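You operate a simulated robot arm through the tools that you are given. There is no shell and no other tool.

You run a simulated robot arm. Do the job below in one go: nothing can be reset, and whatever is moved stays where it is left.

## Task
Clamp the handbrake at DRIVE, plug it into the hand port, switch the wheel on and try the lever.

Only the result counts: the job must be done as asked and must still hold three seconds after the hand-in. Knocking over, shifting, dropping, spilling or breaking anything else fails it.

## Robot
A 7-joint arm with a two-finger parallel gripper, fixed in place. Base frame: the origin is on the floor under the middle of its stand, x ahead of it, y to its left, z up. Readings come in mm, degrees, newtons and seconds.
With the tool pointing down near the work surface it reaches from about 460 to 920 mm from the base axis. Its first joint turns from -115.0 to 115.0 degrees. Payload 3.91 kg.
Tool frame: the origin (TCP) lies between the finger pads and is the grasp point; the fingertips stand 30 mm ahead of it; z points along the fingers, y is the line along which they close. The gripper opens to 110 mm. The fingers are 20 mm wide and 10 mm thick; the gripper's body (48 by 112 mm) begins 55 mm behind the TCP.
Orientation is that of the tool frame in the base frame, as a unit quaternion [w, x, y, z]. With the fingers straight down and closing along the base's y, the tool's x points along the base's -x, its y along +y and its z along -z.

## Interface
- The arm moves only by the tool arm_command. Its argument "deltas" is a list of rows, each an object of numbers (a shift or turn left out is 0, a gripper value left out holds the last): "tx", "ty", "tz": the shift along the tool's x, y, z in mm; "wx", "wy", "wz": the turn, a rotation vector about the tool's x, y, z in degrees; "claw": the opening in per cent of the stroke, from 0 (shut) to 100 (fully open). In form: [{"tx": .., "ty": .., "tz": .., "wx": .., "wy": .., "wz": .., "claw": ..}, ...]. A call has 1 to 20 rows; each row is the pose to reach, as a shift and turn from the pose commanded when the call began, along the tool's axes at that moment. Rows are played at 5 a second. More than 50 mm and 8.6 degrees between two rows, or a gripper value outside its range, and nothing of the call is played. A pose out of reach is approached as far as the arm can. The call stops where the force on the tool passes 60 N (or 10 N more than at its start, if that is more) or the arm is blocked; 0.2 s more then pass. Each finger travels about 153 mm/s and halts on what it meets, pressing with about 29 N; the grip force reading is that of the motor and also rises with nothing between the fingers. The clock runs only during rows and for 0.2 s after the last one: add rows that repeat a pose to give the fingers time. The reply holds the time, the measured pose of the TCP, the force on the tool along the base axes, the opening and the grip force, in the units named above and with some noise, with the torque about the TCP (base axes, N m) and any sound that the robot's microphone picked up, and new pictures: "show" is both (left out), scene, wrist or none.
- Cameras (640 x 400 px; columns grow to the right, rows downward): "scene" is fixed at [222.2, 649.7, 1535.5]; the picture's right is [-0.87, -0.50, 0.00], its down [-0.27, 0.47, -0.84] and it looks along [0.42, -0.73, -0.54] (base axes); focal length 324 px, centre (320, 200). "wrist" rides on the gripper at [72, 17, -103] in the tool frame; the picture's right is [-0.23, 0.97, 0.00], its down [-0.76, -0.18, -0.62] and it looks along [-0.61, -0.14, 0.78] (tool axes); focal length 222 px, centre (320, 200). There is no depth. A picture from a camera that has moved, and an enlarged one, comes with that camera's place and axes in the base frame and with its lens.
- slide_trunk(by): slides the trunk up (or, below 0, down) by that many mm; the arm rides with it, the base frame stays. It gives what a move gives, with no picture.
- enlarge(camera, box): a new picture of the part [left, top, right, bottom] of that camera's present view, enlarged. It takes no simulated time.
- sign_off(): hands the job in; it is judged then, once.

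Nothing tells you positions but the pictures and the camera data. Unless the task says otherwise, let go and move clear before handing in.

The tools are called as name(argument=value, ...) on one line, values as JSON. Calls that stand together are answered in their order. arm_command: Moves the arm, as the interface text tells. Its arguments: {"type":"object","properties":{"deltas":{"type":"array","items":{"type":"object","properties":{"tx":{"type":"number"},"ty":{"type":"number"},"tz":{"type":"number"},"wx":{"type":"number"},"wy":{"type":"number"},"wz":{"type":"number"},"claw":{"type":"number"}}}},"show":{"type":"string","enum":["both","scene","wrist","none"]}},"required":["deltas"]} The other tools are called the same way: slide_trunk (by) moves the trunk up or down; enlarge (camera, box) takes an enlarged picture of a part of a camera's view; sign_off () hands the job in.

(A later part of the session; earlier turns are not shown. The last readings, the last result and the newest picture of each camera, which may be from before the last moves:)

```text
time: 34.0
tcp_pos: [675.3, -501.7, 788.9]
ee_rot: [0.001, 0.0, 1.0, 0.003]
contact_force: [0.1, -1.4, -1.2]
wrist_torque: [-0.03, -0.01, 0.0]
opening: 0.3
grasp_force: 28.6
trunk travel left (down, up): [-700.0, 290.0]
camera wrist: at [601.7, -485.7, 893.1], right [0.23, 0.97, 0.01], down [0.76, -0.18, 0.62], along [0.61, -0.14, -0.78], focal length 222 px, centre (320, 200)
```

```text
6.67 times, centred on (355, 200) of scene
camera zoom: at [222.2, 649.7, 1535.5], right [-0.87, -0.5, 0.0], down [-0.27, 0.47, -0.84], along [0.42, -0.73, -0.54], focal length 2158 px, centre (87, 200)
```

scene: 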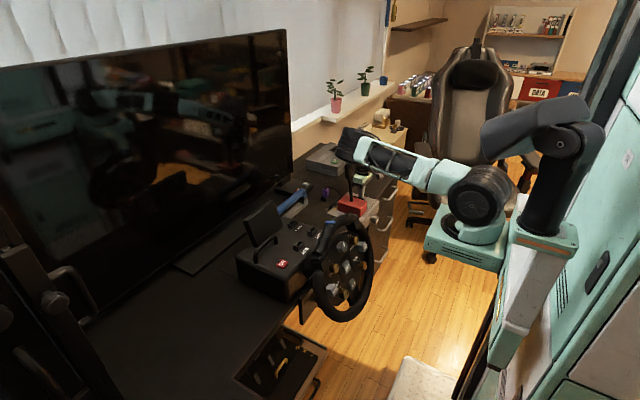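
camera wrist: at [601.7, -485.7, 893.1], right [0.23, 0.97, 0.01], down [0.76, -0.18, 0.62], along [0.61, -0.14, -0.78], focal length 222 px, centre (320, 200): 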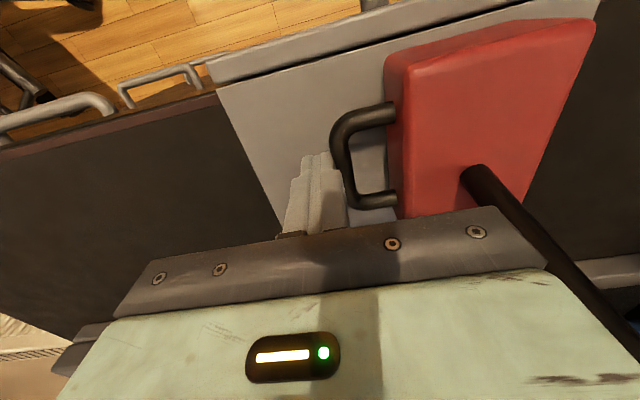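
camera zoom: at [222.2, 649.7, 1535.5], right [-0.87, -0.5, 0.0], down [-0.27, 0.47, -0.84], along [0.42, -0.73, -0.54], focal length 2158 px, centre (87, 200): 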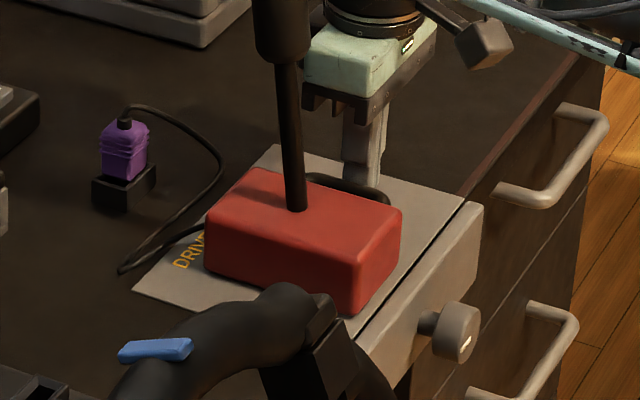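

The brake's centre is now at roughly y=-414 and the lettering is near -403. I'll back off and rise to measure both properly before the last nudge.

arm_command(deltas=[{"ty": -15}, {"ty": -35}, {"ty": -35, "tz": -45}, {"ty": -35, "tz": -90}, {"ty": -35, "tz": -135}, {"ty": -35, "tz": -180}, {"tx": 35, "ty": -35, "tz": -210}, {"tx": 80, "ty": -35, "tz": -210}, {"tx": 120, "ty": -10, "tz": -210}, {"tx": 160, "ty": 20, "tz": -210}, {"tx": 175, "ty": 60, "tz": -210}, {"tx": 175, "ty": 80, "tz": -210}, {"tx": 175, "ty": 80, "tz": -210}], show="wrist")

enlarge(camera="wrist", box=[250, 100, 430, 220])

enlarge(camera="scene", box=[310, 170, 400, 230])

```text
time: 36.8
tcp_pos: [499.1, -424.2, 997.2]
ee_rot: [0.0, 0.001, 1.0, 0.003]
contact_force: [-0.1, 0.4, -0.5]
wrist_torque: [0.01, 0.02, 0.0]
opening: 0.0
grasp_force: 28.7
trunk travel left (down, up): [-700.0, 290.0]
camera wrist: at [426.5, -407.5, 1102.2], right [0.23, 0.97, 0.01], down [0.76, -0.18, 0.62], along [0.61, -0.14, -0.78], focal length 222 px, centre (320, 200)
```

wrist: 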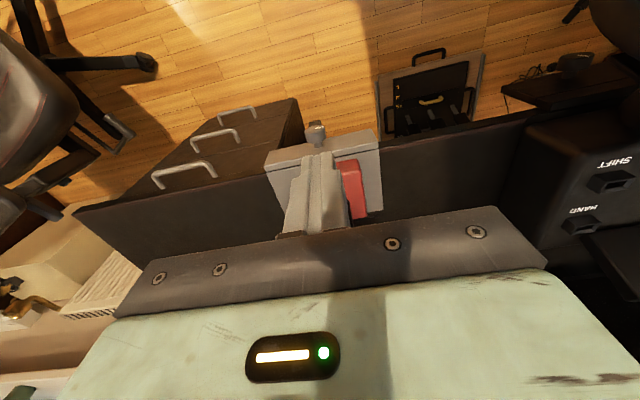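

```text
3.33 times, centred on (340, 160) of wrist
camera zoom: at [426.5, -407.5, 1102.2], right [0.23, 0.97, 0.01], down [0.76, -0.18, 0.62], along [0.61, -0.14, -0.78], focal length 740 px, centre (253, 333)
```

zoom: 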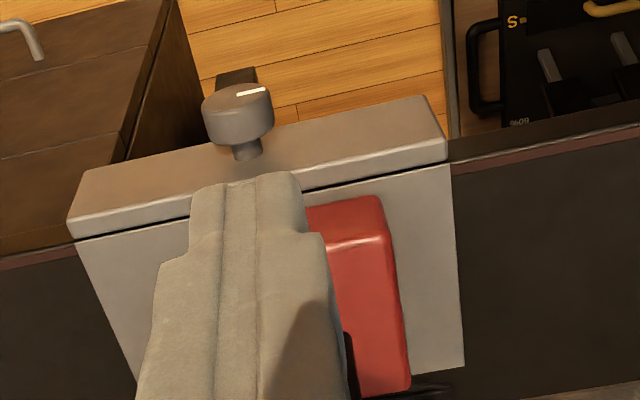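

```text
6.67 times, centred on (355, 200) of scene
camera zoom: at [222.2, 649.7, 1535.5], right [-0.87, -0.5, 0.0], down [-0.27, 0.47, -0.84], along [0.42, -0.73, -0.54], focal length 2158 px, centre (87, 200)
```

zoom: 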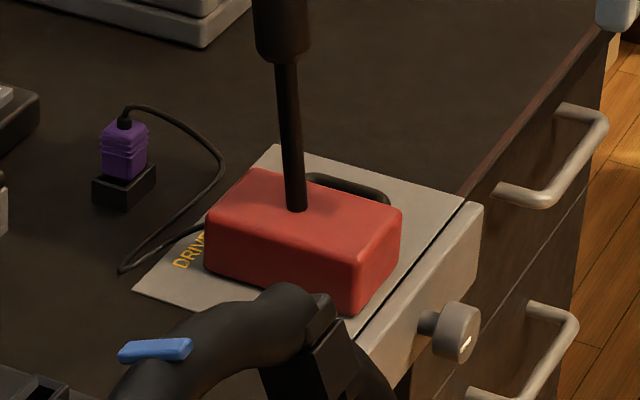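

The closed fingers and the body itself block the lettering. I'll open the gripper and view from higher and farther forward.

arm_command(deltas=[{"tz": -45, "claw": 100}, {"tz": -90}, {"tx": -45, "ty": 5, "tz": -90}, {"tx": -90, "ty": 10, "tz": -90}, {"tx": -135, "ty": 15, "tz": -90}, {"tx": -135, "ty": 15, "tz": -90}], show="wrist")

enlarge(camera="wrist", box=[250, 80, 400, 200])

```text
time: 38.1
tcp_pos: [633.4, -410.4, 1087.1]
ee_rot: [0.0, 0.002, 1.0, 0.003]
contact_force: [0.0, -0.8, -0.5]
wrist_torque: [0.0, 0.0, -0.03]
opening: 109.9
grasp_force: 0.0
trunk travel left (down, up): [-700.0, 290.0]
camera wrist: at [560.2, -392.5, 1192.8], right [0.23, 0.97, 0.01], down [0.76, -0.18, 0.62], along [0.61, -0.14, -0.78], focal length 222 px, centre (320, 200)
```

wrist: 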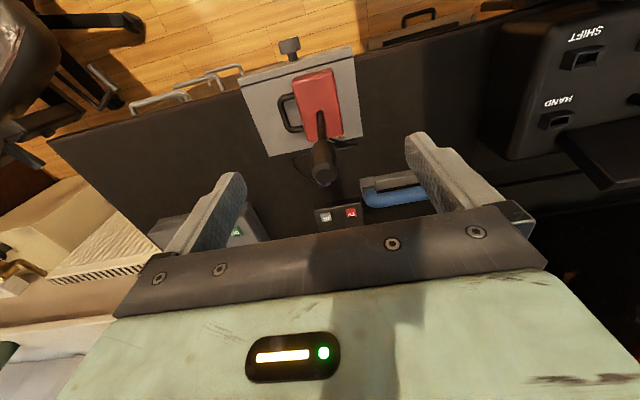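

```text
3.33 times, centred on (325, 140) of wrist
camera zoom: at [560.2, -392.5, 1192.8], right [0.23, 0.97, 0.01], down [0.76, -0.18, 0.62], along [0.61, -0.14, -0.78], focal length 740 px, centre (303, 400)
```

zoom: 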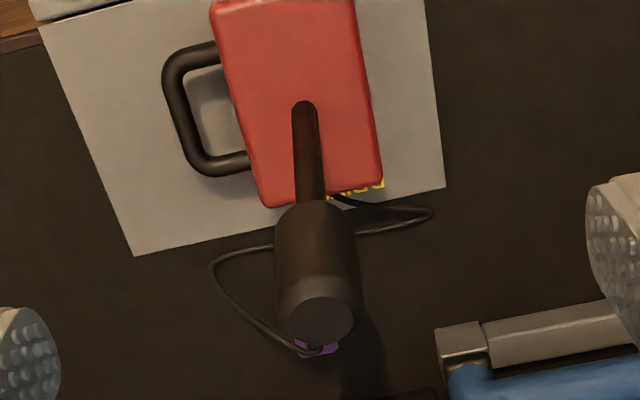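

The lever and body are centred near y=-418, and the DRIVE lettering spans about -382 to -426, so its centre is near -403. That leaves about 15 mm to push; I'll go back to the handle and do it.

arm_command(deltas=[{"ty": -45, "claw": 0}, {"ty": -90}, {"tx": -20, "ty": -130}, {"tx": -42, "ty": -132}, {"tx": -42, "ty": -132, "tz": 45}, {"tx": -42, "ty": -132, "tz": 90}, {"tx": -42, "ty": -132, "tz": 135}, {"tx": -42, "ty": -132, "tz": 180}, {"tx": -42, "ty": -132, "tz": 225}, {"tx": -42, "ty": -132, "tz": 270}, {"tx": -42, "ty": -132, "tz": 298}, {"tx": -42, "ty": -115, "tz": 298}, {"tx": -42, "ty": -100, "tz": 298}, {"tx": -42, "ty": -94, "tz": 298}, {"tx": -42, "ty": -89, "tz": 298}, {"tx": -42, "ty": -84, "tz": 298}, {"tx": -42, "ty": -80, "tz": 298}, {"tx": -42, "ty": -77, "tz": 298}, {"tx": -42, "ty": -77, "tz": 298}], show="wrist")

```text
time: 42.1
tcp_pos: [676.8, -488.4, 789.3]
ee_rot: [0.001, 0.002, 1.0, 0.001]
contact_force: [6.9, -20.5, -6.0]
wrist_torque: [-0.49, -0.24, 0.15]
opening: 0.0
grasp_force: 29.6
trunk travel left (down, up): [-700.0, 290.0]
camera wrist: at [603.2, -470.3, 894.6], right [0.23, 0.97, 0.0], down [0.76, -0.18, 0.62], along [0.61, -0.14, -0.78], focal length 222 px, centre (320, 200)
```

wrist: 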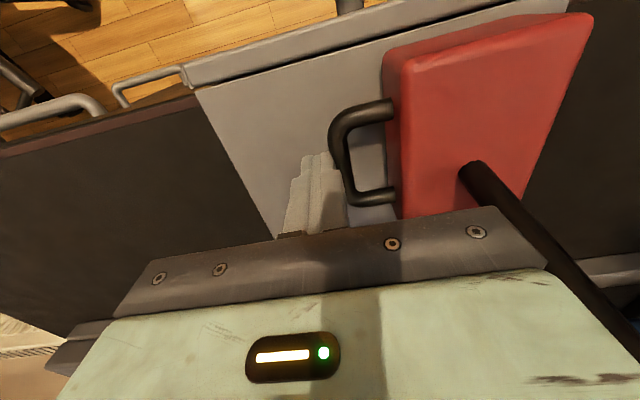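

There's now a 20 N reaction, which suggests an end stop around here. I'll nudge 3 mm more to confirm.

arm_command(deltas=[{"ty": 1}, {"ty": 2}, {"ty": 3}, {"ty": 3}], show="none")

```text
time: 43.1
tcp_pos: [677.1, -487.9, 791.5]
ee_rot: [0.001, 0.003, 1.0, -0.002]
contact_force: [7.1, -43.8, -6.9]
wrist_torque: [-1.04, -0.26, 0.31]
opening: 0.0
grasp_force: 29.5
trunk travel left (down, up): [-700.0, 290.0]
```

It's against the end stop: the force rose to 44 N with no motion. The brake's centre is near y≈-404, matching the DRIVE lettering. I'll back away, rise and return to the knob to clamp it.

arm_command(deltas=[{"ty": -20}, {"ty": -38}, {"ty": -38, "tz": -45}, {"ty": -38, "tz": -90}, {"ty": -38, "tz": -110}, {"tx": 45, "ty": -38, "tz": -110}, {"tx": 90, "ty": -38, "tz": -110}, {"tx": 130, "ty": -15, "tz": -110}, {"tx": 150, "ty": 20, "tz": -110}, {"tx": 150, "ty": 38, "tz": -110}, {"tx": 150, "ty": 38, "tz": -110}], show="both")

enlarge(camera="scene", box=[310, 170, 400, 230])

```text
time: 45.5
tcp_pos: [526.7, -445.1, 898.8]
ee_rot: [0.001, 0.002, 1.0, 0.003]
contact_force: [0.6, -0.1, -0.3]
wrist_torque: [0.0, 0.02, -0.01]
opening: 0.0
grasp_force: 29.2
trunk travel left (down, up): [-700.0, 290.0]
camera wrist: at [453.3, -427.1, 1002.6], right [0.23, 0.97, 0.01], down [0.76, -0.18, 0.62], along [0.61, -0.14, -0.78], focal length 222 px, centre (320, 200)
```

scene: 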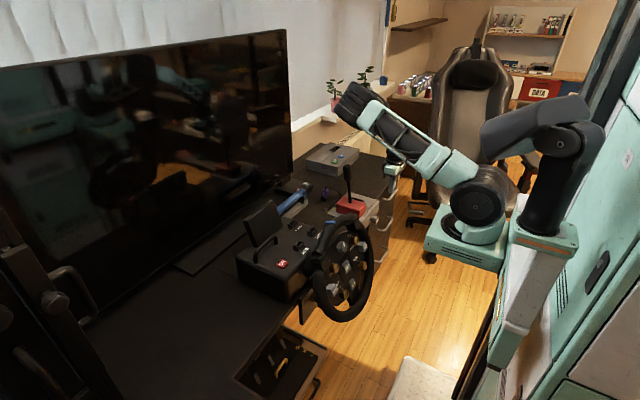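
wrist: 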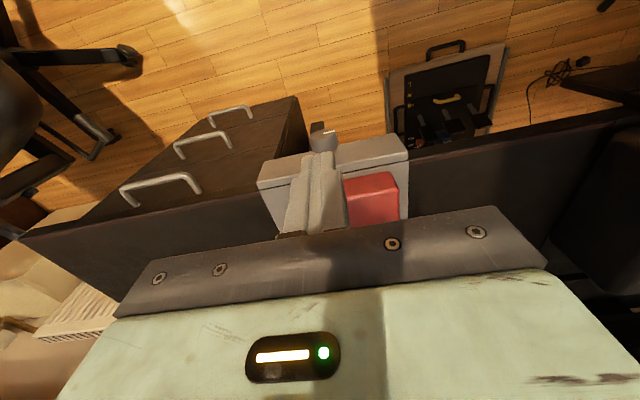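

```text
6.67 times, centred on (355, 200) of scene
camera zoom: at [222.2, 649.7, 1535.5], right [-0.87, -0.5, 0.0], down [-0.27, 0.47, -0.84], along [0.42, -0.73, -0.54], focal length 2158 px, centre (87, 200)
```

zoom: 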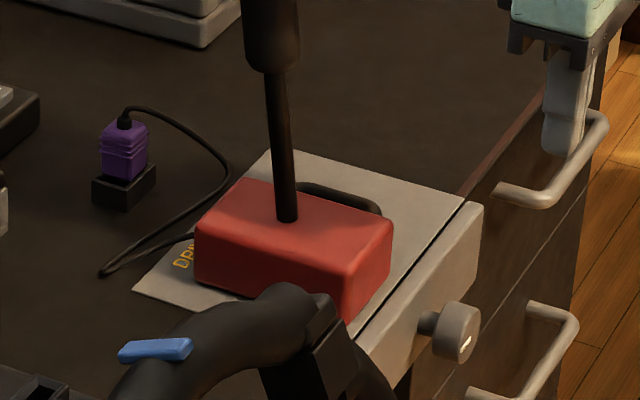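

The arm's posture looks different from before, with a joint out over the desk. I'll look closely before pitching.

enlarge(camera="scene", box=[320, 60, 520, 240])

```text
2.22 times, centred on (420, 150) of scene
camera zoom: at [222.2, 649.7, 1535.5], right [-0.87, -0.5, 0.0], down [-0.27, 0.47, -0.84], along [0.42, -0.73, -0.54], focal length 719 px, centre (98, 311)
```

zoom: 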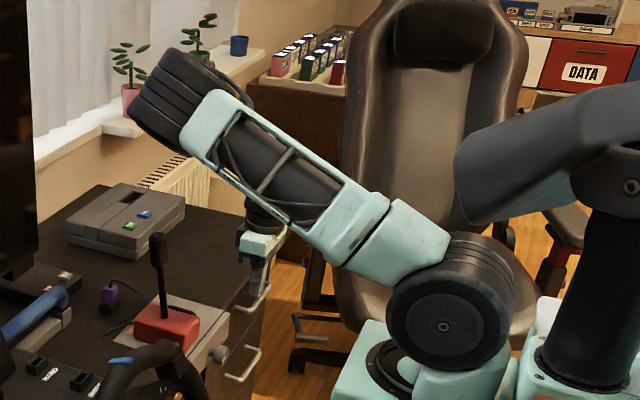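

The elbow is leaning inward over the desk but stays well above everything. I'll pitch in small stages and check the scene as I go.

arm_command(deltas=[{"wy": -7.5}, {"wy": -15}, {"wy": -22.5}, {"wy": -30}, {"wy": -30}], show="scene")

```text
time: 46.8
tcp_pos: [527.4, -444.1, 900.8]
ee_rot: [0.26, 0.002, 0.966, 0.002]
contact_force: [-0.5, 0.2, 0.8]
wrist_torque: [-0.03, 0.0, -0.02]
opening: 0.0
grasp_force: 28.1
trunk travel left (down, up): [-700.0, 290.0]
```

scene: 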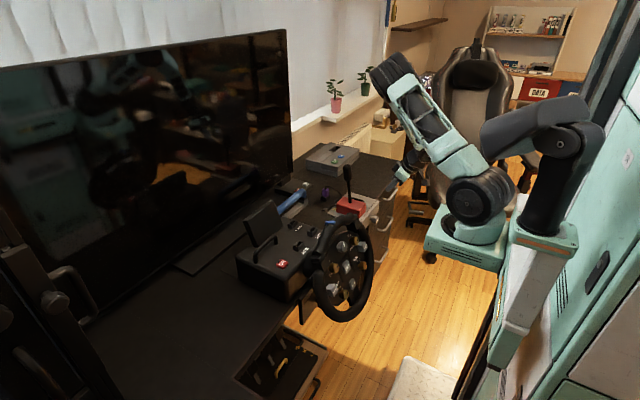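

The elbow is rising and stays clear. Continuing the pitch.

arm_command(deltas=[{"wy": -7.5}, {"wy": -15}, {"wy": -22.5}, {"wy": -30}, {"wy": -37.5}, {"wy": -37.5}], show="scene")

```text
time: 48.1
tcp_pos: [527.7, -445.1, 900.7]
ee_rot: [0.556, 0.003, 0.831, 0.001]
contact_force: [-0.1, 0.0, 0.0]
wrist_torque: [-0.01, 0.0, 0.04]
opening: 0.1
grasp_force: 29.0
trunk travel left (down, up): [-700.0, 290.0]
```

scene: 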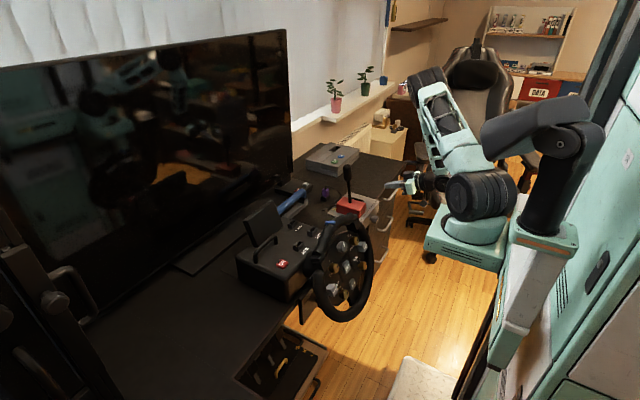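

Clear so far. I'll finish the pitch while descending to the knob's height, 15 mm short of it, with the fingers open.

arm_command(deltas=[{"tx": 35, "ty": -1, "tz": 14.6, "wy": -4.5, "claw": 60}, {"tx": 70.5, "ty": -2, "tz": 29.2, "wy": -9}, {"tx": 105.7, "ty": -3, "tz": 43.8, "wy": -13.5}, {"tx": 141, "ty": -4, "tz": 58.4, "wy": -18}, {"tx": 176, "ty": -5, "tz": 73, "wy": -22.5}, {"tx": 176, "ty": -5, "tz": 73, "wy": -22.5}], show="both")

enlarge(camera="wrist", box=[200, 80, 460, 240])

```text
time: 49.5
tcp_pos: [527.3, -446.4, 711.8]
ee_rot: [0.708, 0.002, 0.707, 0.0]
contact_force: [0.6, 0.6, 1.2]
wrist_torque: [0.0, -0.02, 0.0]
opening: 65.6
grasp_force: 0.0
trunk travel left (down, up): [-700.0, 290.0]
camera wrist: at [422.9, -429.4, 640.6], right [0.0, 0.97, 0.23], down [-0.63, -0.18, 0.76], along [0.78, -0.15, 0.61], focal length 222 px, centre (320, 200)
```

scene: 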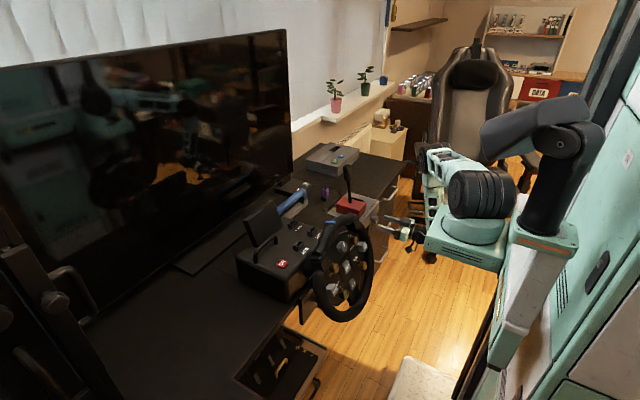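
wrist: 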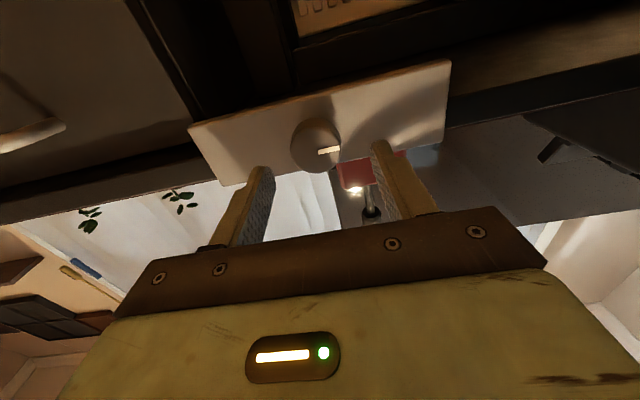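

```text
2.46 times, centred on (330, 160) of wrist
camera zoom: at [422.9, -429.4, 640.6], right [0.0, 0.97, 0.23], down [-0.63, -0.18, 0.76], along [0.78, -0.15, 0.61], focal length 547 px, centre (295, 298)
```

zoom: 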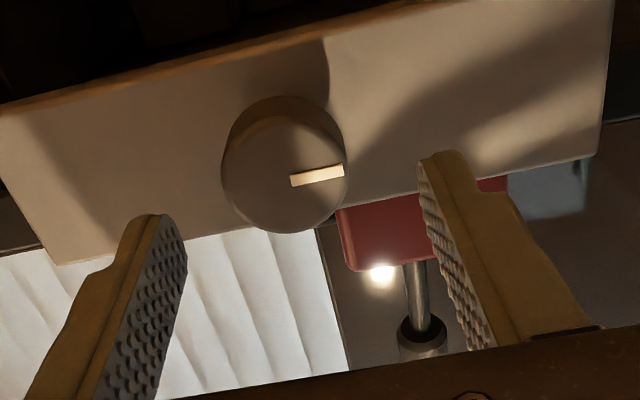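

The pointer is still at +y as I left it. I'll pre-roll the wrist by -90°, advance, and close on the knob.

arm_command(deltas=[{"ty": -3.5, "tx": 1, "wz": -8}, {"ty": -3.5, "tx": 1, "wz": -16}, {"ty": -3.5, "tx": 1, "wz": -24}, {"ty": -3.5, "tx": 1, "wz": -32}, {"ty": -3.5, "tx": 1, "wz": -40}, {"ty": -3.5, "tx": 1, "wz": -48}, {"ty": -3.5, "tx": 1, "wz": -56}, {"ty": -3.5, "tx": 1, "wz": -64}, {"ty": -3.5, "tx": 1, "wz": -72}, {"ty": -3.5, "tx": 1, "wz": -80}, {"ty": -3.5, "tx": 1, "wz": -88}, {"ty": -3.5, "tx": 1, "wz": -95}, {"ty": -3.5, "tx": 1, "wz": -95}], show="wrist")

enlarge(camera="wrist", box=[200, 80, 460, 240])

```text
time: 52.4
tcp_pos: [527.9, -451.7, 709.4]
ee_rot: [-0.478, 0.52, -0.479, 0.522]
contact_force: [1.1, -0.1, -0.4]
wrist_torque: [-0.02, -0.01, -0.05]
opening: 65.9
grasp_force: 0.1
trunk travel left (down, up): [-700.0, 290.0]
camera wrist: at [423.1, -525.2, 699.6], right [0.0, 0.15, -0.99], down [-0.62, 0.78, 0.11], along [0.78, 0.61, 0.09], focal length 222 px, centre (320, 200)
```

wrist: 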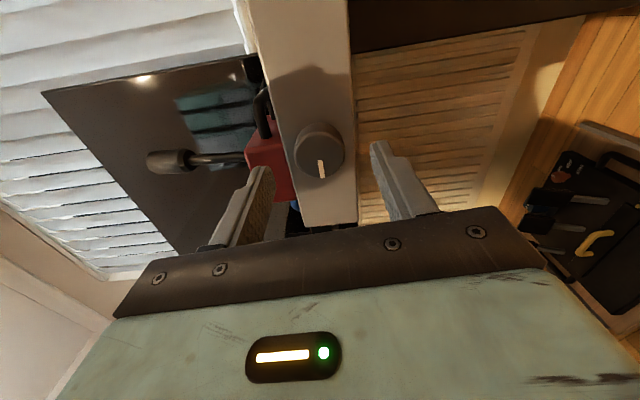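

```text
2.46 times, centred on (330, 160) of wrist
camera zoom: at [423.1, -525.2, 699.6], right [0.0, 0.15, -0.99], down [-0.62, 0.78, 0.11], along [0.78, 0.61, 0.09], focal length 547 px, centre (295, 298)
```

zoom: 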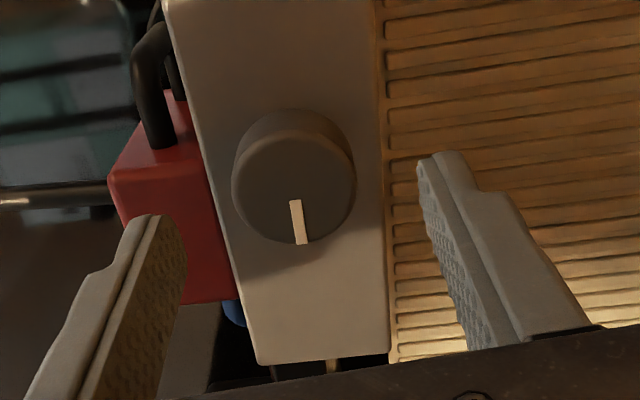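

The knob's centre measures about (y -450.7, z 711.4). I'll make a small centring correction, advance and grip.

arm_command(deltas=[{"tx": -1, "ty": -1.5, "tz": 12}, {"tx": -1, "ty": -1.5, "tz": 25}, {"tx": -1, "ty": -1.5, "tz": 38}, {"tx": -1, "ty": -1.5, "tz": 38}, {"tx": -1, "ty": -1.5, "tz": 38, "claw": 0}, {"tx": -1, "ty": -1.5, "tz": 38, "claw": 0}, {"tx": -1, "ty": -1.5, "tz": 38, "claw": 0}], show="none")

arm_command(deltas=[{"wz": 7.5}, {"wz": 15}, {"wz": 22.5}, {"wz": 30}, {"wz": 37.5}, {"wz": 45}, {"wz": 52.5}, {"wz": 60}, {"wz": 67.5}, {"wz": 75}, {"wz": 82.5}, {"wz": 90}, {"wz": 97.5}, {"wz": 105}, {"wz": 105}], show="wrist")

enlarge(camera="wrist", box=[200, 80, 460, 240])

```text
time: 54.0
tcp_pos: [566.5, -450.7, 710.6]
ee_rot: [-0.478, 0.519, -0.48, 0.521]
contact_force: [4.1, -2.7, -10.8]
wrist_torque: [0.05, -0.11, -0.2]
opening: 37.7
grasp_force: 44.4
trunk travel left (down, up): [-700.0, 290.0]
```

```text
time: 57.1
tcp_pos: [565.5, -449.9, 711.7]
ee_rot: [0.706, 0.065, 0.702, 0.062]
contact_force: [5.4, 15.8, 4.7]
wrist_torque: [-0.15, -0.5, 0.19]
opening: 37.1
grasp_force: 44.7
trunk travel left (down, up): [-700.0, 290.0]
camera wrist: at [461.8, -420.4, 644.5], right [0.0, 0.92, 0.4], down [-0.63, -0.31, 0.71], along [0.78, -0.25, 0.58], focal length 222 px, centre (320, 200)
```

wrist: 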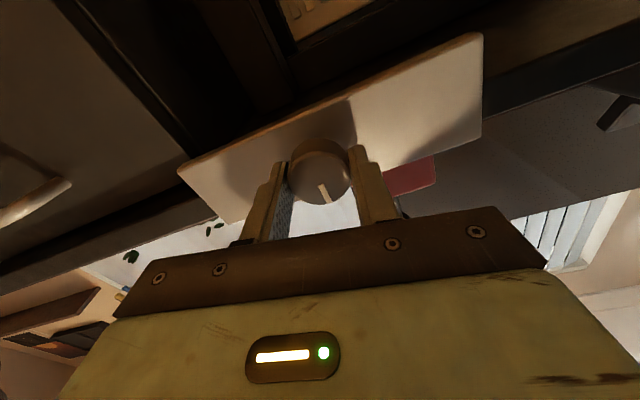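

```text
2.46 times, centred on (330, 160) of wrist
camera zoom: at [461.8, -420.4, 644.5], right [0.0, 0.92, 0.4], down [-0.63, -0.31, 0.71], along [0.78, -0.25, 0.58], focal length 547 px, centre (295, 298)
```

zoom: 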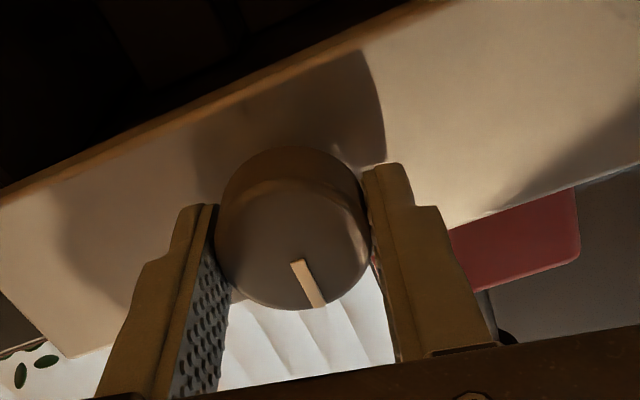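

The pointer is back at 12 o'clock. I'll try a little more clockwise to confirm that it's hard against the stop.

arm_command(deltas=[{"wz": 6}, {"wz": 12}, {"wz": 18}, {"wz": 24}, {"wz": 24}], show="wrist")

enlarge(camera="wrist", box=[200, 80, 460, 240])

```text
time: 58.4
tcp_pos: [565.3, -449.9, 711.3]
ee_rot: [0.676, 0.21, 0.675, 0.208]
contact_force: [-0.7, 13.0, 2.6]
wrist_torque: [-0.95, -0.09, 0.39]
opening: 37.1
grasp_force: 45.3
trunk travel left (down, up): [-700.0, 290.0]
camera wrist: at [461.3, -395.3, 661.6], right [0.0, 0.68, 0.74], down [-0.63, -0.57, 0.53], along [0.78, -0.46, 0.42], focal length 222 px, centre (320, 200)
```

wrist: 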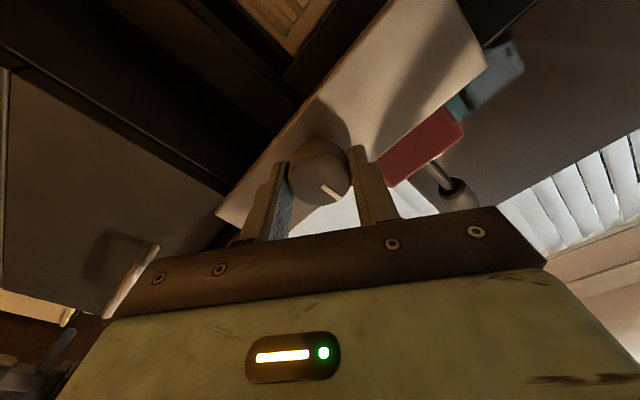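

```text
2.46 times, centred on (330, 160) of wrist
camera zoom: at [461.3, -395.3, 661.6], right [0.0, 0.68, 0.74], down [-0.63, -0.57, 0.53], along [0.78, -0.46, 0.42], focal length 547 px, centre (295, 298)
```

zoom: 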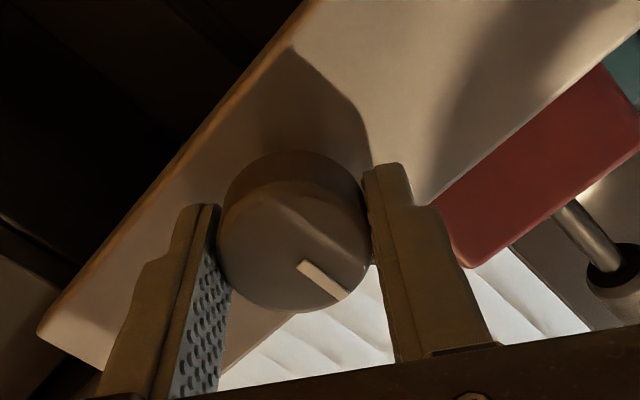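

The knob is firmly against its clockwise stop: the pointer stayed at 12 o'clock and the pads slipped at about 1 Nm. I'll release, back off and unroll.

arm_command(deltas=[{"claw": 60}, {"claw": 60}, {"tz": -20}, {"tz": -40}, {"tz": -40, "wz": -8}, {"tz": -40, "wz": -16}, {"tz": -40, "wz": -24}, {"tz": -40, "wz": -34}, {"tz": -40, "wz": -34}], show="wrist")

enlarge(camera="wrist", box=[200, 80, 460, 240])

enlarge(camera="scene", box=[310, 170, 410, 240])

```text
refused: row 8 steps farther than a row can; nothing moved
```

```text
2.46 times, centred on (330, 160) of wrist
camera zoom: at [461.3, -395.3, 661.6], right [0.0, 0.68, 0.74], down [-0.63, -0.57, 0.53], along [0.78, -0.46, 0.42], focal length 547 px, centre (295, 298)
```

zoom: 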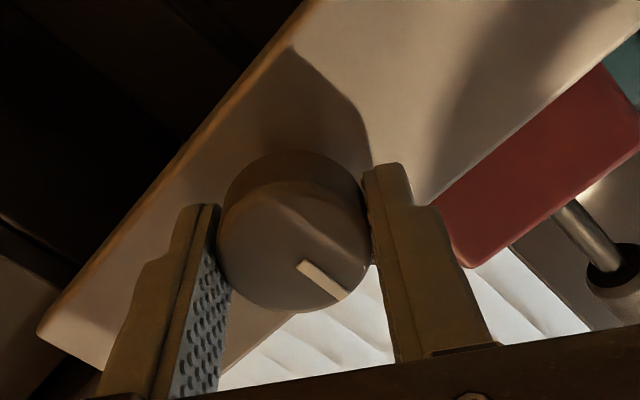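

```text
5.71 times, centred on (360, 205) of scene
camera zoom: at [222.2, 649.7, 1535.5], right [-0.87, -0.5, 0.0], down [-0.27, 0.47, -0.84], along [0.42, -0.73, -0.54], focal length 1850 px, centre (91, 171)
```

zoom: 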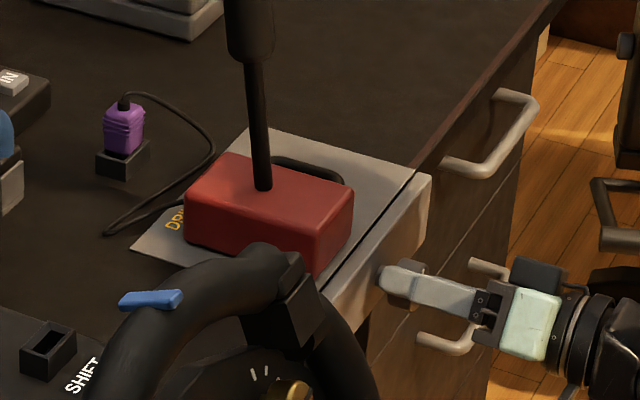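

The last row turned too far in one step and nothing moved. I'll resend the release with a split turn.

arm_command(deltas=[{"claw": 60}, {"claw": 60}, {"tz": -20}, {"tz": -40}, {"tz": -40, "wz": -8}, {"tz": -40, "wz": -16}, {"tz": -40, "wz": -24}, {"tz": -40, "wz": -30}, {"tz": -40, "wz": -34}, {"tz": -40, "wz": -34}], show="wrist")

enlarge(camera="wrist", box=[200, 80, 460, 240])

```text
time: 60.5
tcp_pos: [526.4, -450.5, 711.5]
ee_rot: [0.707, 0.002, 0.707, 0.001]
contact_force: [-0.2, 0.5, -0.3]
wrist_torque: [0.02, 0.0, 0.04]
opening: 66.1
grasp_force: 0.1
trunk travel left (down, up): [-700.0, 290.0]
camera wrist: at [421.3, -433.0, 638.8], right [0.0, 0.97, 0.23], down [-0.62, -0.18, 0.76], along [0.78, -0.15, 0.61], focal length 222 px, centre (320, 200)
```

wrist: 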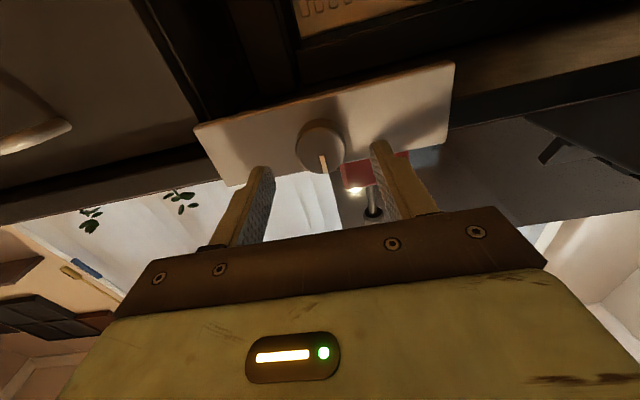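

```text
2.46 times, centred on (330, 160) of wrist
camera zoom: at [421.3, -433.0, 638.8], right [0.0, 0.97, 0.23], down [-0.62, -0.18, 0.76], along [0.78, -0.15, 0.61], focal length 547 px, centre (295, 298)
```

zoom: 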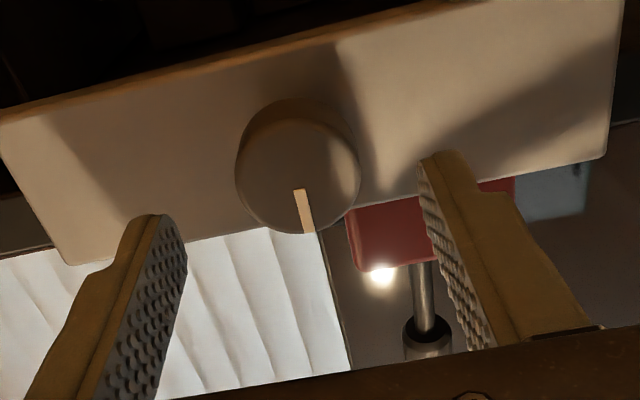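

The pointer sits at exactly its original clamped angle. Next is the plug: I'll rise, swing the tool back down, and look at the plug from above.

arm_command(deltas=[{"tx": -45}, {"tx": -90, "wy": 7.5}, {"tx": -130, "wy": 15}, {"tx": -165, "wy": 22.5}, {"tx": -200, "wy": 30}, {"tx": -235, "wy": 37.5}, {"tx": -270, "wy": 45}, {"tx": -300, "wy": 52.5}, {"tx": -330, "wy": 60}, {"tx": -350, "wy": 67.5}, {"tx": -360, "wy": 75}, {"tx": -360, "wy": 82.5}, {"tx": -360, "wy": 90}, {"tx": -360, "tz": 40, "wy": 90}, {"tx": -360, "tz": 80, "wy": 90}, {"tx": -360, "tz": 120, "wy": 90}, {"tx": -360, "tz": 120, "wy": 90}], show="both")

```text
time: 64.2
tcp_pos: [644.4, -452.0, 1070.0]
ee_rot: [0.0, 0.002, 1.0, 0.002]
contact_force: [0.0, -0.2, 0.4]
wrist_torque: [-0.04, 0.0, 0.02]
opening: 65.8
grasp_force: 0.0
trunk travel left (down, up): [-700.0, 290.0]
camera wrist: at [571.6, -435.6, 1175.4], right [0.23, 0.97, 0.01], down [0.76, -0.18, 0.62], along [0.61, -0.14, -0.78], focal length 222 px, centre (320, 200)
```

scene: 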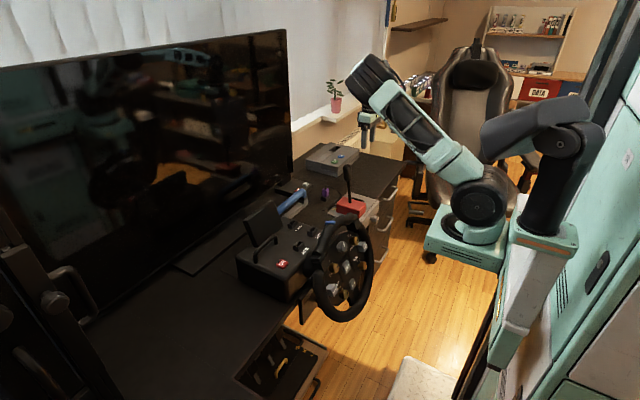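
wrist: 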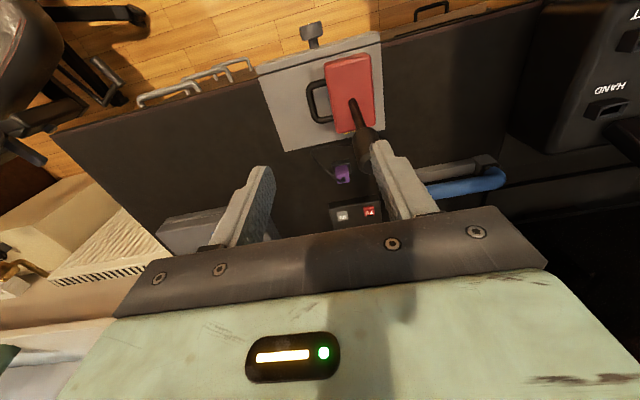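

The elbow is high above the gripper, so the forearm will come down steeply and stay clear of the lever. I'll zoom in on the plug.

enlarge(camera="wrist", box=[290, 130, 410, 230])

enlarge(camera="wrist", box=[560, 60, 640, 140])

```text
4.00 times, centred on (350, 180) of wrist
camera zoom: at [571.6, -435.6, 1175.4], right [0.23, 0.97, 0.01], down [0.76, -0.18, 0.62], along [0.61, -0.14, -0.78], focal length 888 px, centre (200, 280)
```

zoom: 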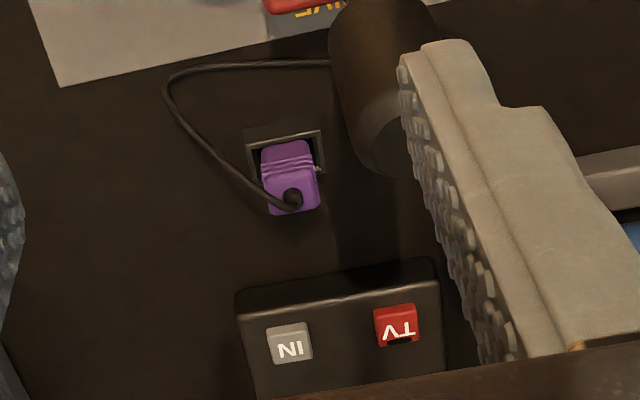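

```text
5.00 times, centred on (600, 100) of wrist
camera zoom: at [571.6, -435.6, 1175.4], right [0.23, 0.97, 0.01], down [0.76, -0.18, 0.62], along [0.61, -0.14, -0.78], focal length 1111 px, centre (-1080, 700)
```

zoom: 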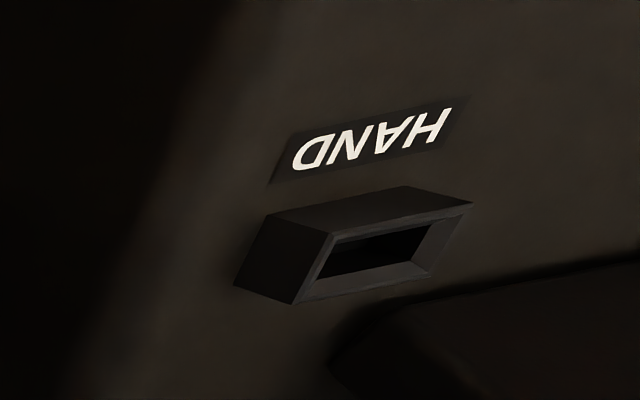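

The plug measures near (826, -446), with its top at z≈795 and the holder rim at z≈757. Before picking it up I'll survey the HAND port closely from above.

arm_command(deltas=[{"tx": 5, "ty": 46, "claw": 100}, {"tx": 10, "ty": 92}, {"tx": 15, "ty": 138}, {"tx": 20, "ty": 184}, {"tx": 25, "ty": 230}, {"tx": 30, "ty": 276}, {"tx": 35, "ty": 322}, {"tx": 40, "ty": 360}, {"tx": 40, "ty": 360}], show="both")

```text
time: 66.2
tcp_pos: [605.5, -91.0, 1072.8]
ee_rot: [0.001, 0.002, 1.0, 0.002]
contact_force: [-0.3, -0.7, 0.6]
wrist_torque: [0.03, 0.0, -0.01]
opening: 110.0
grasp_force: 0.1
trunk travel left (down, up): [-700.0, 290.0]
camera wrist: at [532.7, -75.5, 1176.9], right [0.23, 0.97, 0.01], down [0.76, -0.18, 0.62], along [0.61, -0.14, -0.78], focal length 222 px, centre (320, 200)
```

scene: 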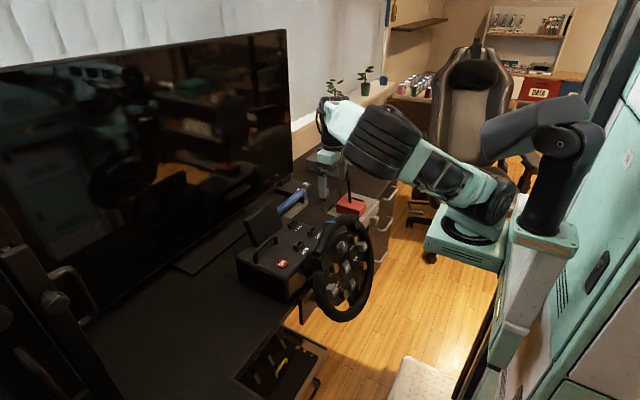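
wrist: 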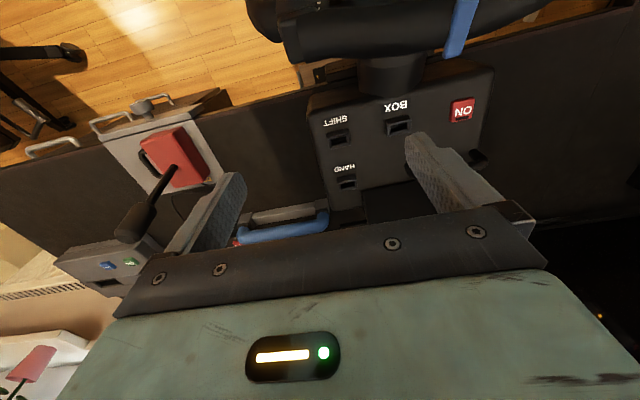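

enlarge(camera="wrist", box=[300, 70, 500, 210])

enlarge(camera="wrist", box=[315, 150, 385, 200])

enlarge(camera="scene", box=[280, 205, 320, 235])

```text
2.86 times, centred on (400, 140) of wrist
camera zoom: at [532.7, -75.5, 1176.9], right [0.23, 0.97, 0.01], down [0.76, -0.18, 0.62], along [0.61, -0.14, -0.78], focal length 635 px, centre (91, 371)
```

zoom: 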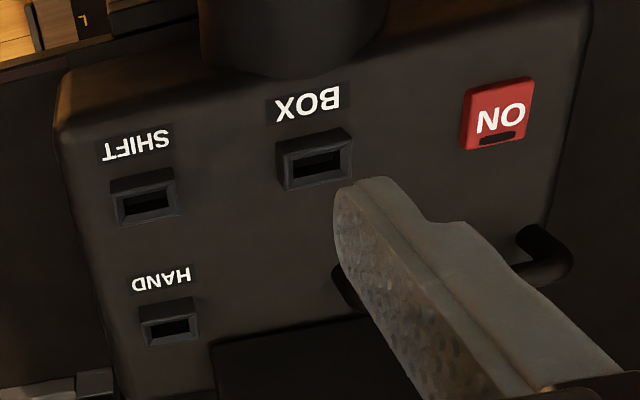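

```text
8.00 times, centred on (350, 175) of wrist
camera zoom: at [532.7, -75.5, 1176.9], right [0.23, 0.97, 0.01], down [0.76, -0.18, 0.62], along [0.61, -0.14, -0.78], focal length 1777 px, centre (80, 400)
```

zoom: 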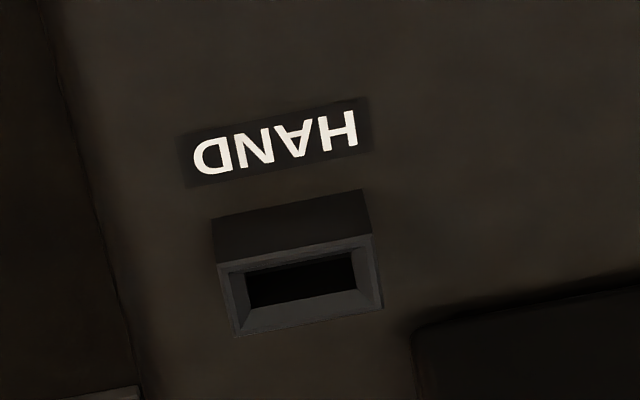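

```text
13.33 times, centred on (300, 220) of scene
camera zoom: at [222.2, 649.7, 1535.5], right [-0.87, -0.5, 0.0], down [-0.27, 0.47, -0.84], along [0.42, -0.73, -0.54], focal length 4316 px, centre (587, -67)
```

zoom: 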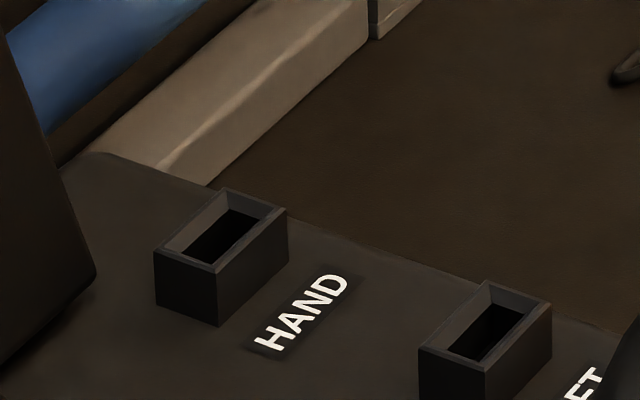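

The HAND port's rim centre comes out near (750, -78, 873), with its long side along y. Now I'll go back toward the plug for a closer measurement of its position and yaw.

arm_command(deltas=[{"tx": -20, "ty": -42, "claw": 0}, {"tx": -40, "ty": -84}, {"tx": -60, "ty": -126}, {"tx": -80, "ty": -168}, {"tx": -100, "ty": -210}, {"tx": -120, "ty": -252}, {"tx": -140, "ty": -294}, {"tx": -165, "ty": -336}, {"tx": -195, "ty": -374}, {"tx": -195, "ty": -379, "tz": 45}, {"tx": -195, "ty": -379, "tz": 90}, {"tx": -195, "ty": -379, "tz": 135}, {"tx": -195, "ty": -379, "tz": 135}], show="both")

enlarge(camera="wrist", box=[300, 90, 400, 170])

```text
time: 69.0
tcp_pos: [799.9, -470.0, 933.2]
ee_rot: [0.001, 0.002, 1.0, 0.002]
contact_force: [-0.8, -0.9, 0.0]
wrist_torque: [0.0, -0.02, 0.02]
opening: 0.0
grasp_force: 29.4
trunk travel left (down, up): [-700.0, 290.0]
camera wrist: at [725.4, -453.8, 1038.2], right [0.23, 0.97, 0.01], down [0.76, -0.18, 0.62], along [0.61, -0.14, -0.78], focal length 222 px, centre (320, 200)
```

scene: 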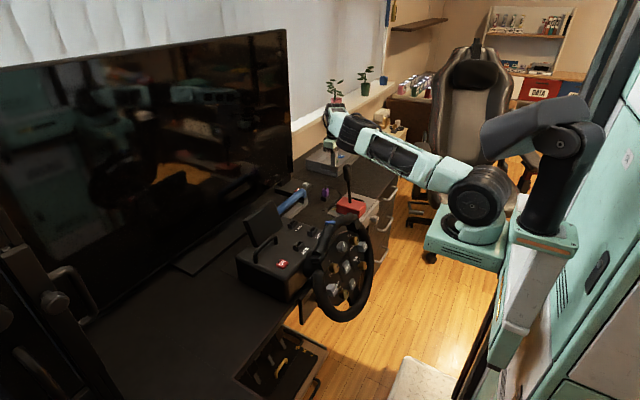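
wrist: 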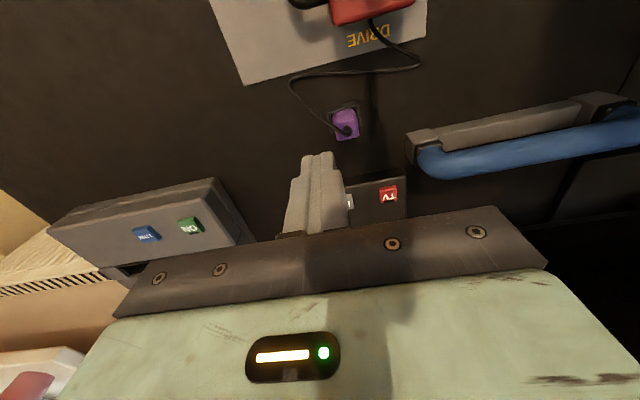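

```text
5.00 times, centred on (350, 130) of wrist
camera zoom: at [725.4, -453.8, 1038.2], right [0.23, 0.97, 0.01], down [0.76, -0.18, 0.62], along [0.61, -0.14, -0.78], focal length 1111 px, centre (170, 550)
```

zoom: 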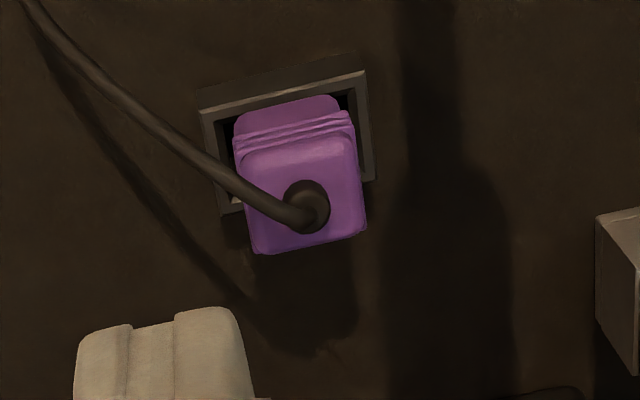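

The view is excellent: the plug's centre is at (823, -446) and it's square to the axes. I'll open to about 60 mm and descend to just above it, offset slightly in +x to keep a finger off the cable.

arm_command(deltas=[{"tx": -14, "ty": 12, "claw": 55}, {"tx": -28, "ty": 24}, {"tx": -28, "ty": 24, "tz": 40}, {"tx": -28, "ty": 24, "tz": 75}, {"tx": -28, "ty": 24, "tz": 95}, {"tx": -28, "ty": 24, "tz": 95}], show="both")

enlarge(camera="wrist", box=[240, 100, 400, 220])

enlarge(camera="scene", box=[290, 140, 370, 210])

```text
time: 70.3
tcp_pos: [828.2, -448.9, 839.0]
ee_rot: [0.001, 0.003, 1.0, 0.002]
contact_force: [-0.9, -1.1, 0.3]
wrist_torque: [0.01, 0.0, 0.0]
opening: 60.5
grasp_force: 0.0
trunk travel left (down, up): [-700.0, 290.0]
camera wrist: at [754.9, -431.0, 944.0], right [0.23, 0.97, 0.01], down [0.76, -0.18, 0.62], along [0.61, -0.14, -0.78], focal length 222 px, centre (320, 200)
```

scene: 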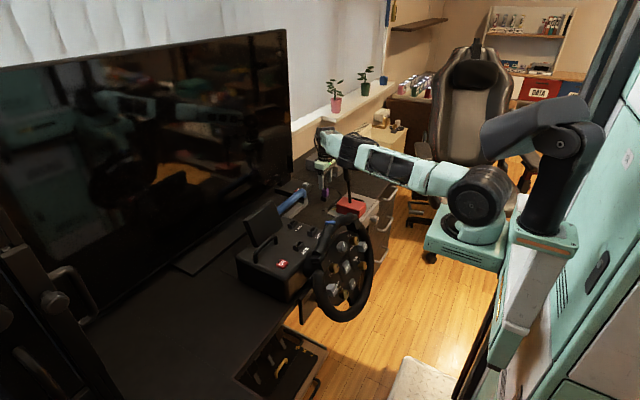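
wrist: 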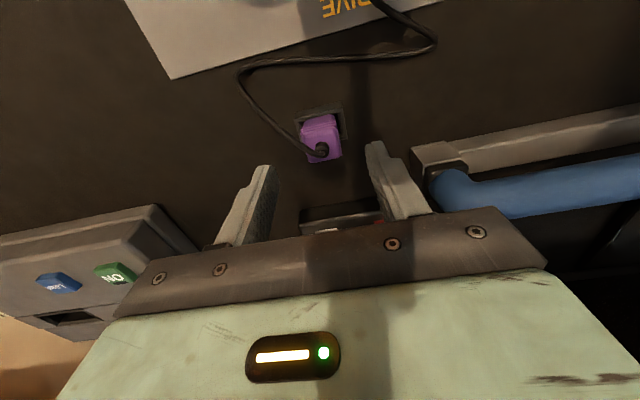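

```text
3.33 times, centred on (320, 160) of wrist
camera zoom: at [754.9, -431.0, 944.0], right [0.23, 0.97, 0.01], down [0.76, -0.18, 0.62], along [0.61, -0.14, -0.78], focal length 740 px, centre (320, 333)
```

zoom: 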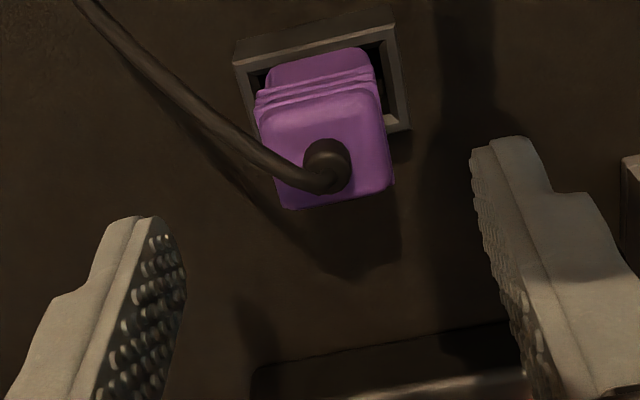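

```text
5.71 times, centred on (330, 175) of scene
camera zoom: at [222.2, 649.7, 1535.5], right [-0.87, -0.5, 0.0], down [-0.27, 0.47, -0.84], along [0.42, -0.73, -0.54], focal length 1850 px, centre (263, 343)
```

zoom: 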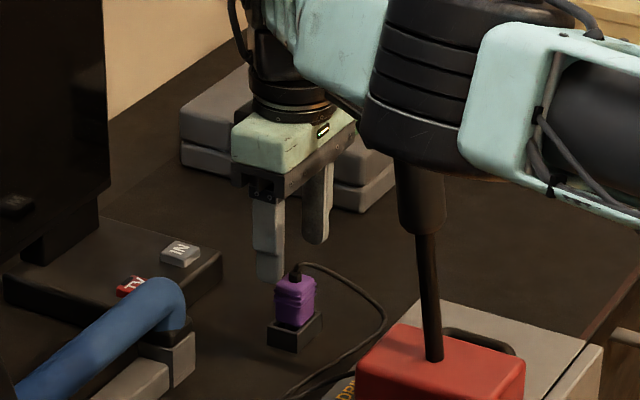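

The arm's elbow looks close to the lever's top in this view, so before going lower I want its actual depth. Raising the trunk a known amount and comparing pictures will give me that.

slide_trunk(by=80)

enlarge(camera="scene", box=[290, 140, 370, 210])

enlarge(camera="scene", box=[300, 100, 540, 270])

```text
time: 71.5
tcp_pos: [828.0, -447.0, 920.6]
ee_rot: [0.001, 0.001, 1.0, 0.003]
contact_force: [0.1, 0.1, 0.1]
wrist_torque: [0.0, 0.0, -0.03]
opening: 60.4
grasp_force: 0.0
trunk travel left (down, up): [-780.0, 210.0]
```

```text
5.71 times, centred on (330, 175) of scene
camera zoom: at [222.2, 649.7, 1535.5], right [-0.87, -0.5, 0.0], down [-0.27, 0.47, -0.84], along [0.42, -0.73, -0.54], focal length 1850 px, centre (263, 343)
```

zoom: 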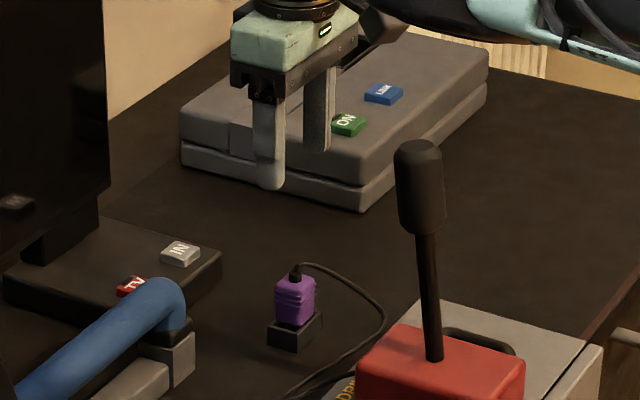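

```text
2.35 times, centred on (420, 185) of scene
camera zoom: at [222.2, 649.7, 1535.5], right [-0.87, -0.5, 0.0], down [-0.27, 0.47, -0.84], along [0.42, -0.73, -0.54], focal length 762 px, centre (85, 235)
```

zoom: 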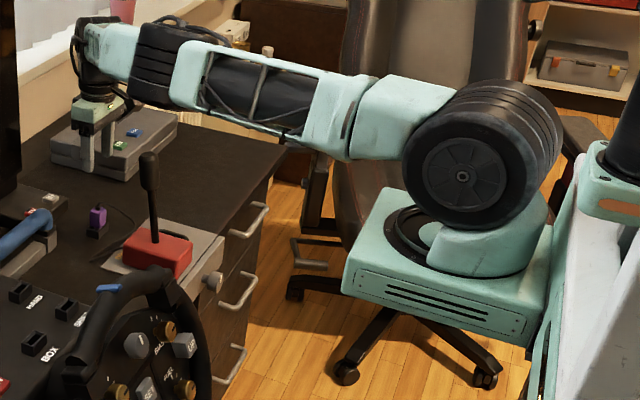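

enlarge(camera="scene", box=[290, 100, 370, 170])

```text
5.71 times, centred on (330, 135) of scene
camera zoom: at [222.2, 649.7, 1535.5], right [-0.87, -0.5, 0.0], down [-0.27, 0.47, -0.84], along [0.42, -0.73, -0.54], focal length 1850 px, centre (263, 571)
```

zoom: 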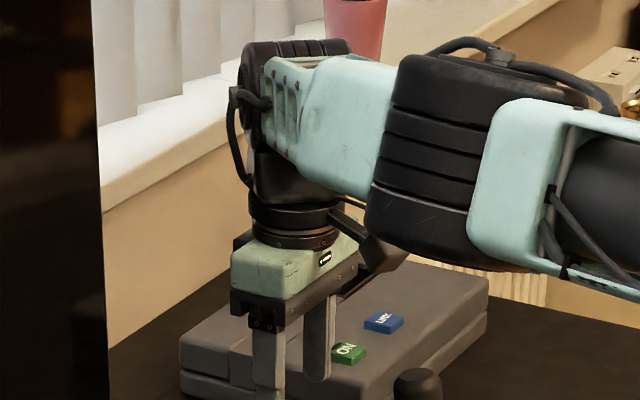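

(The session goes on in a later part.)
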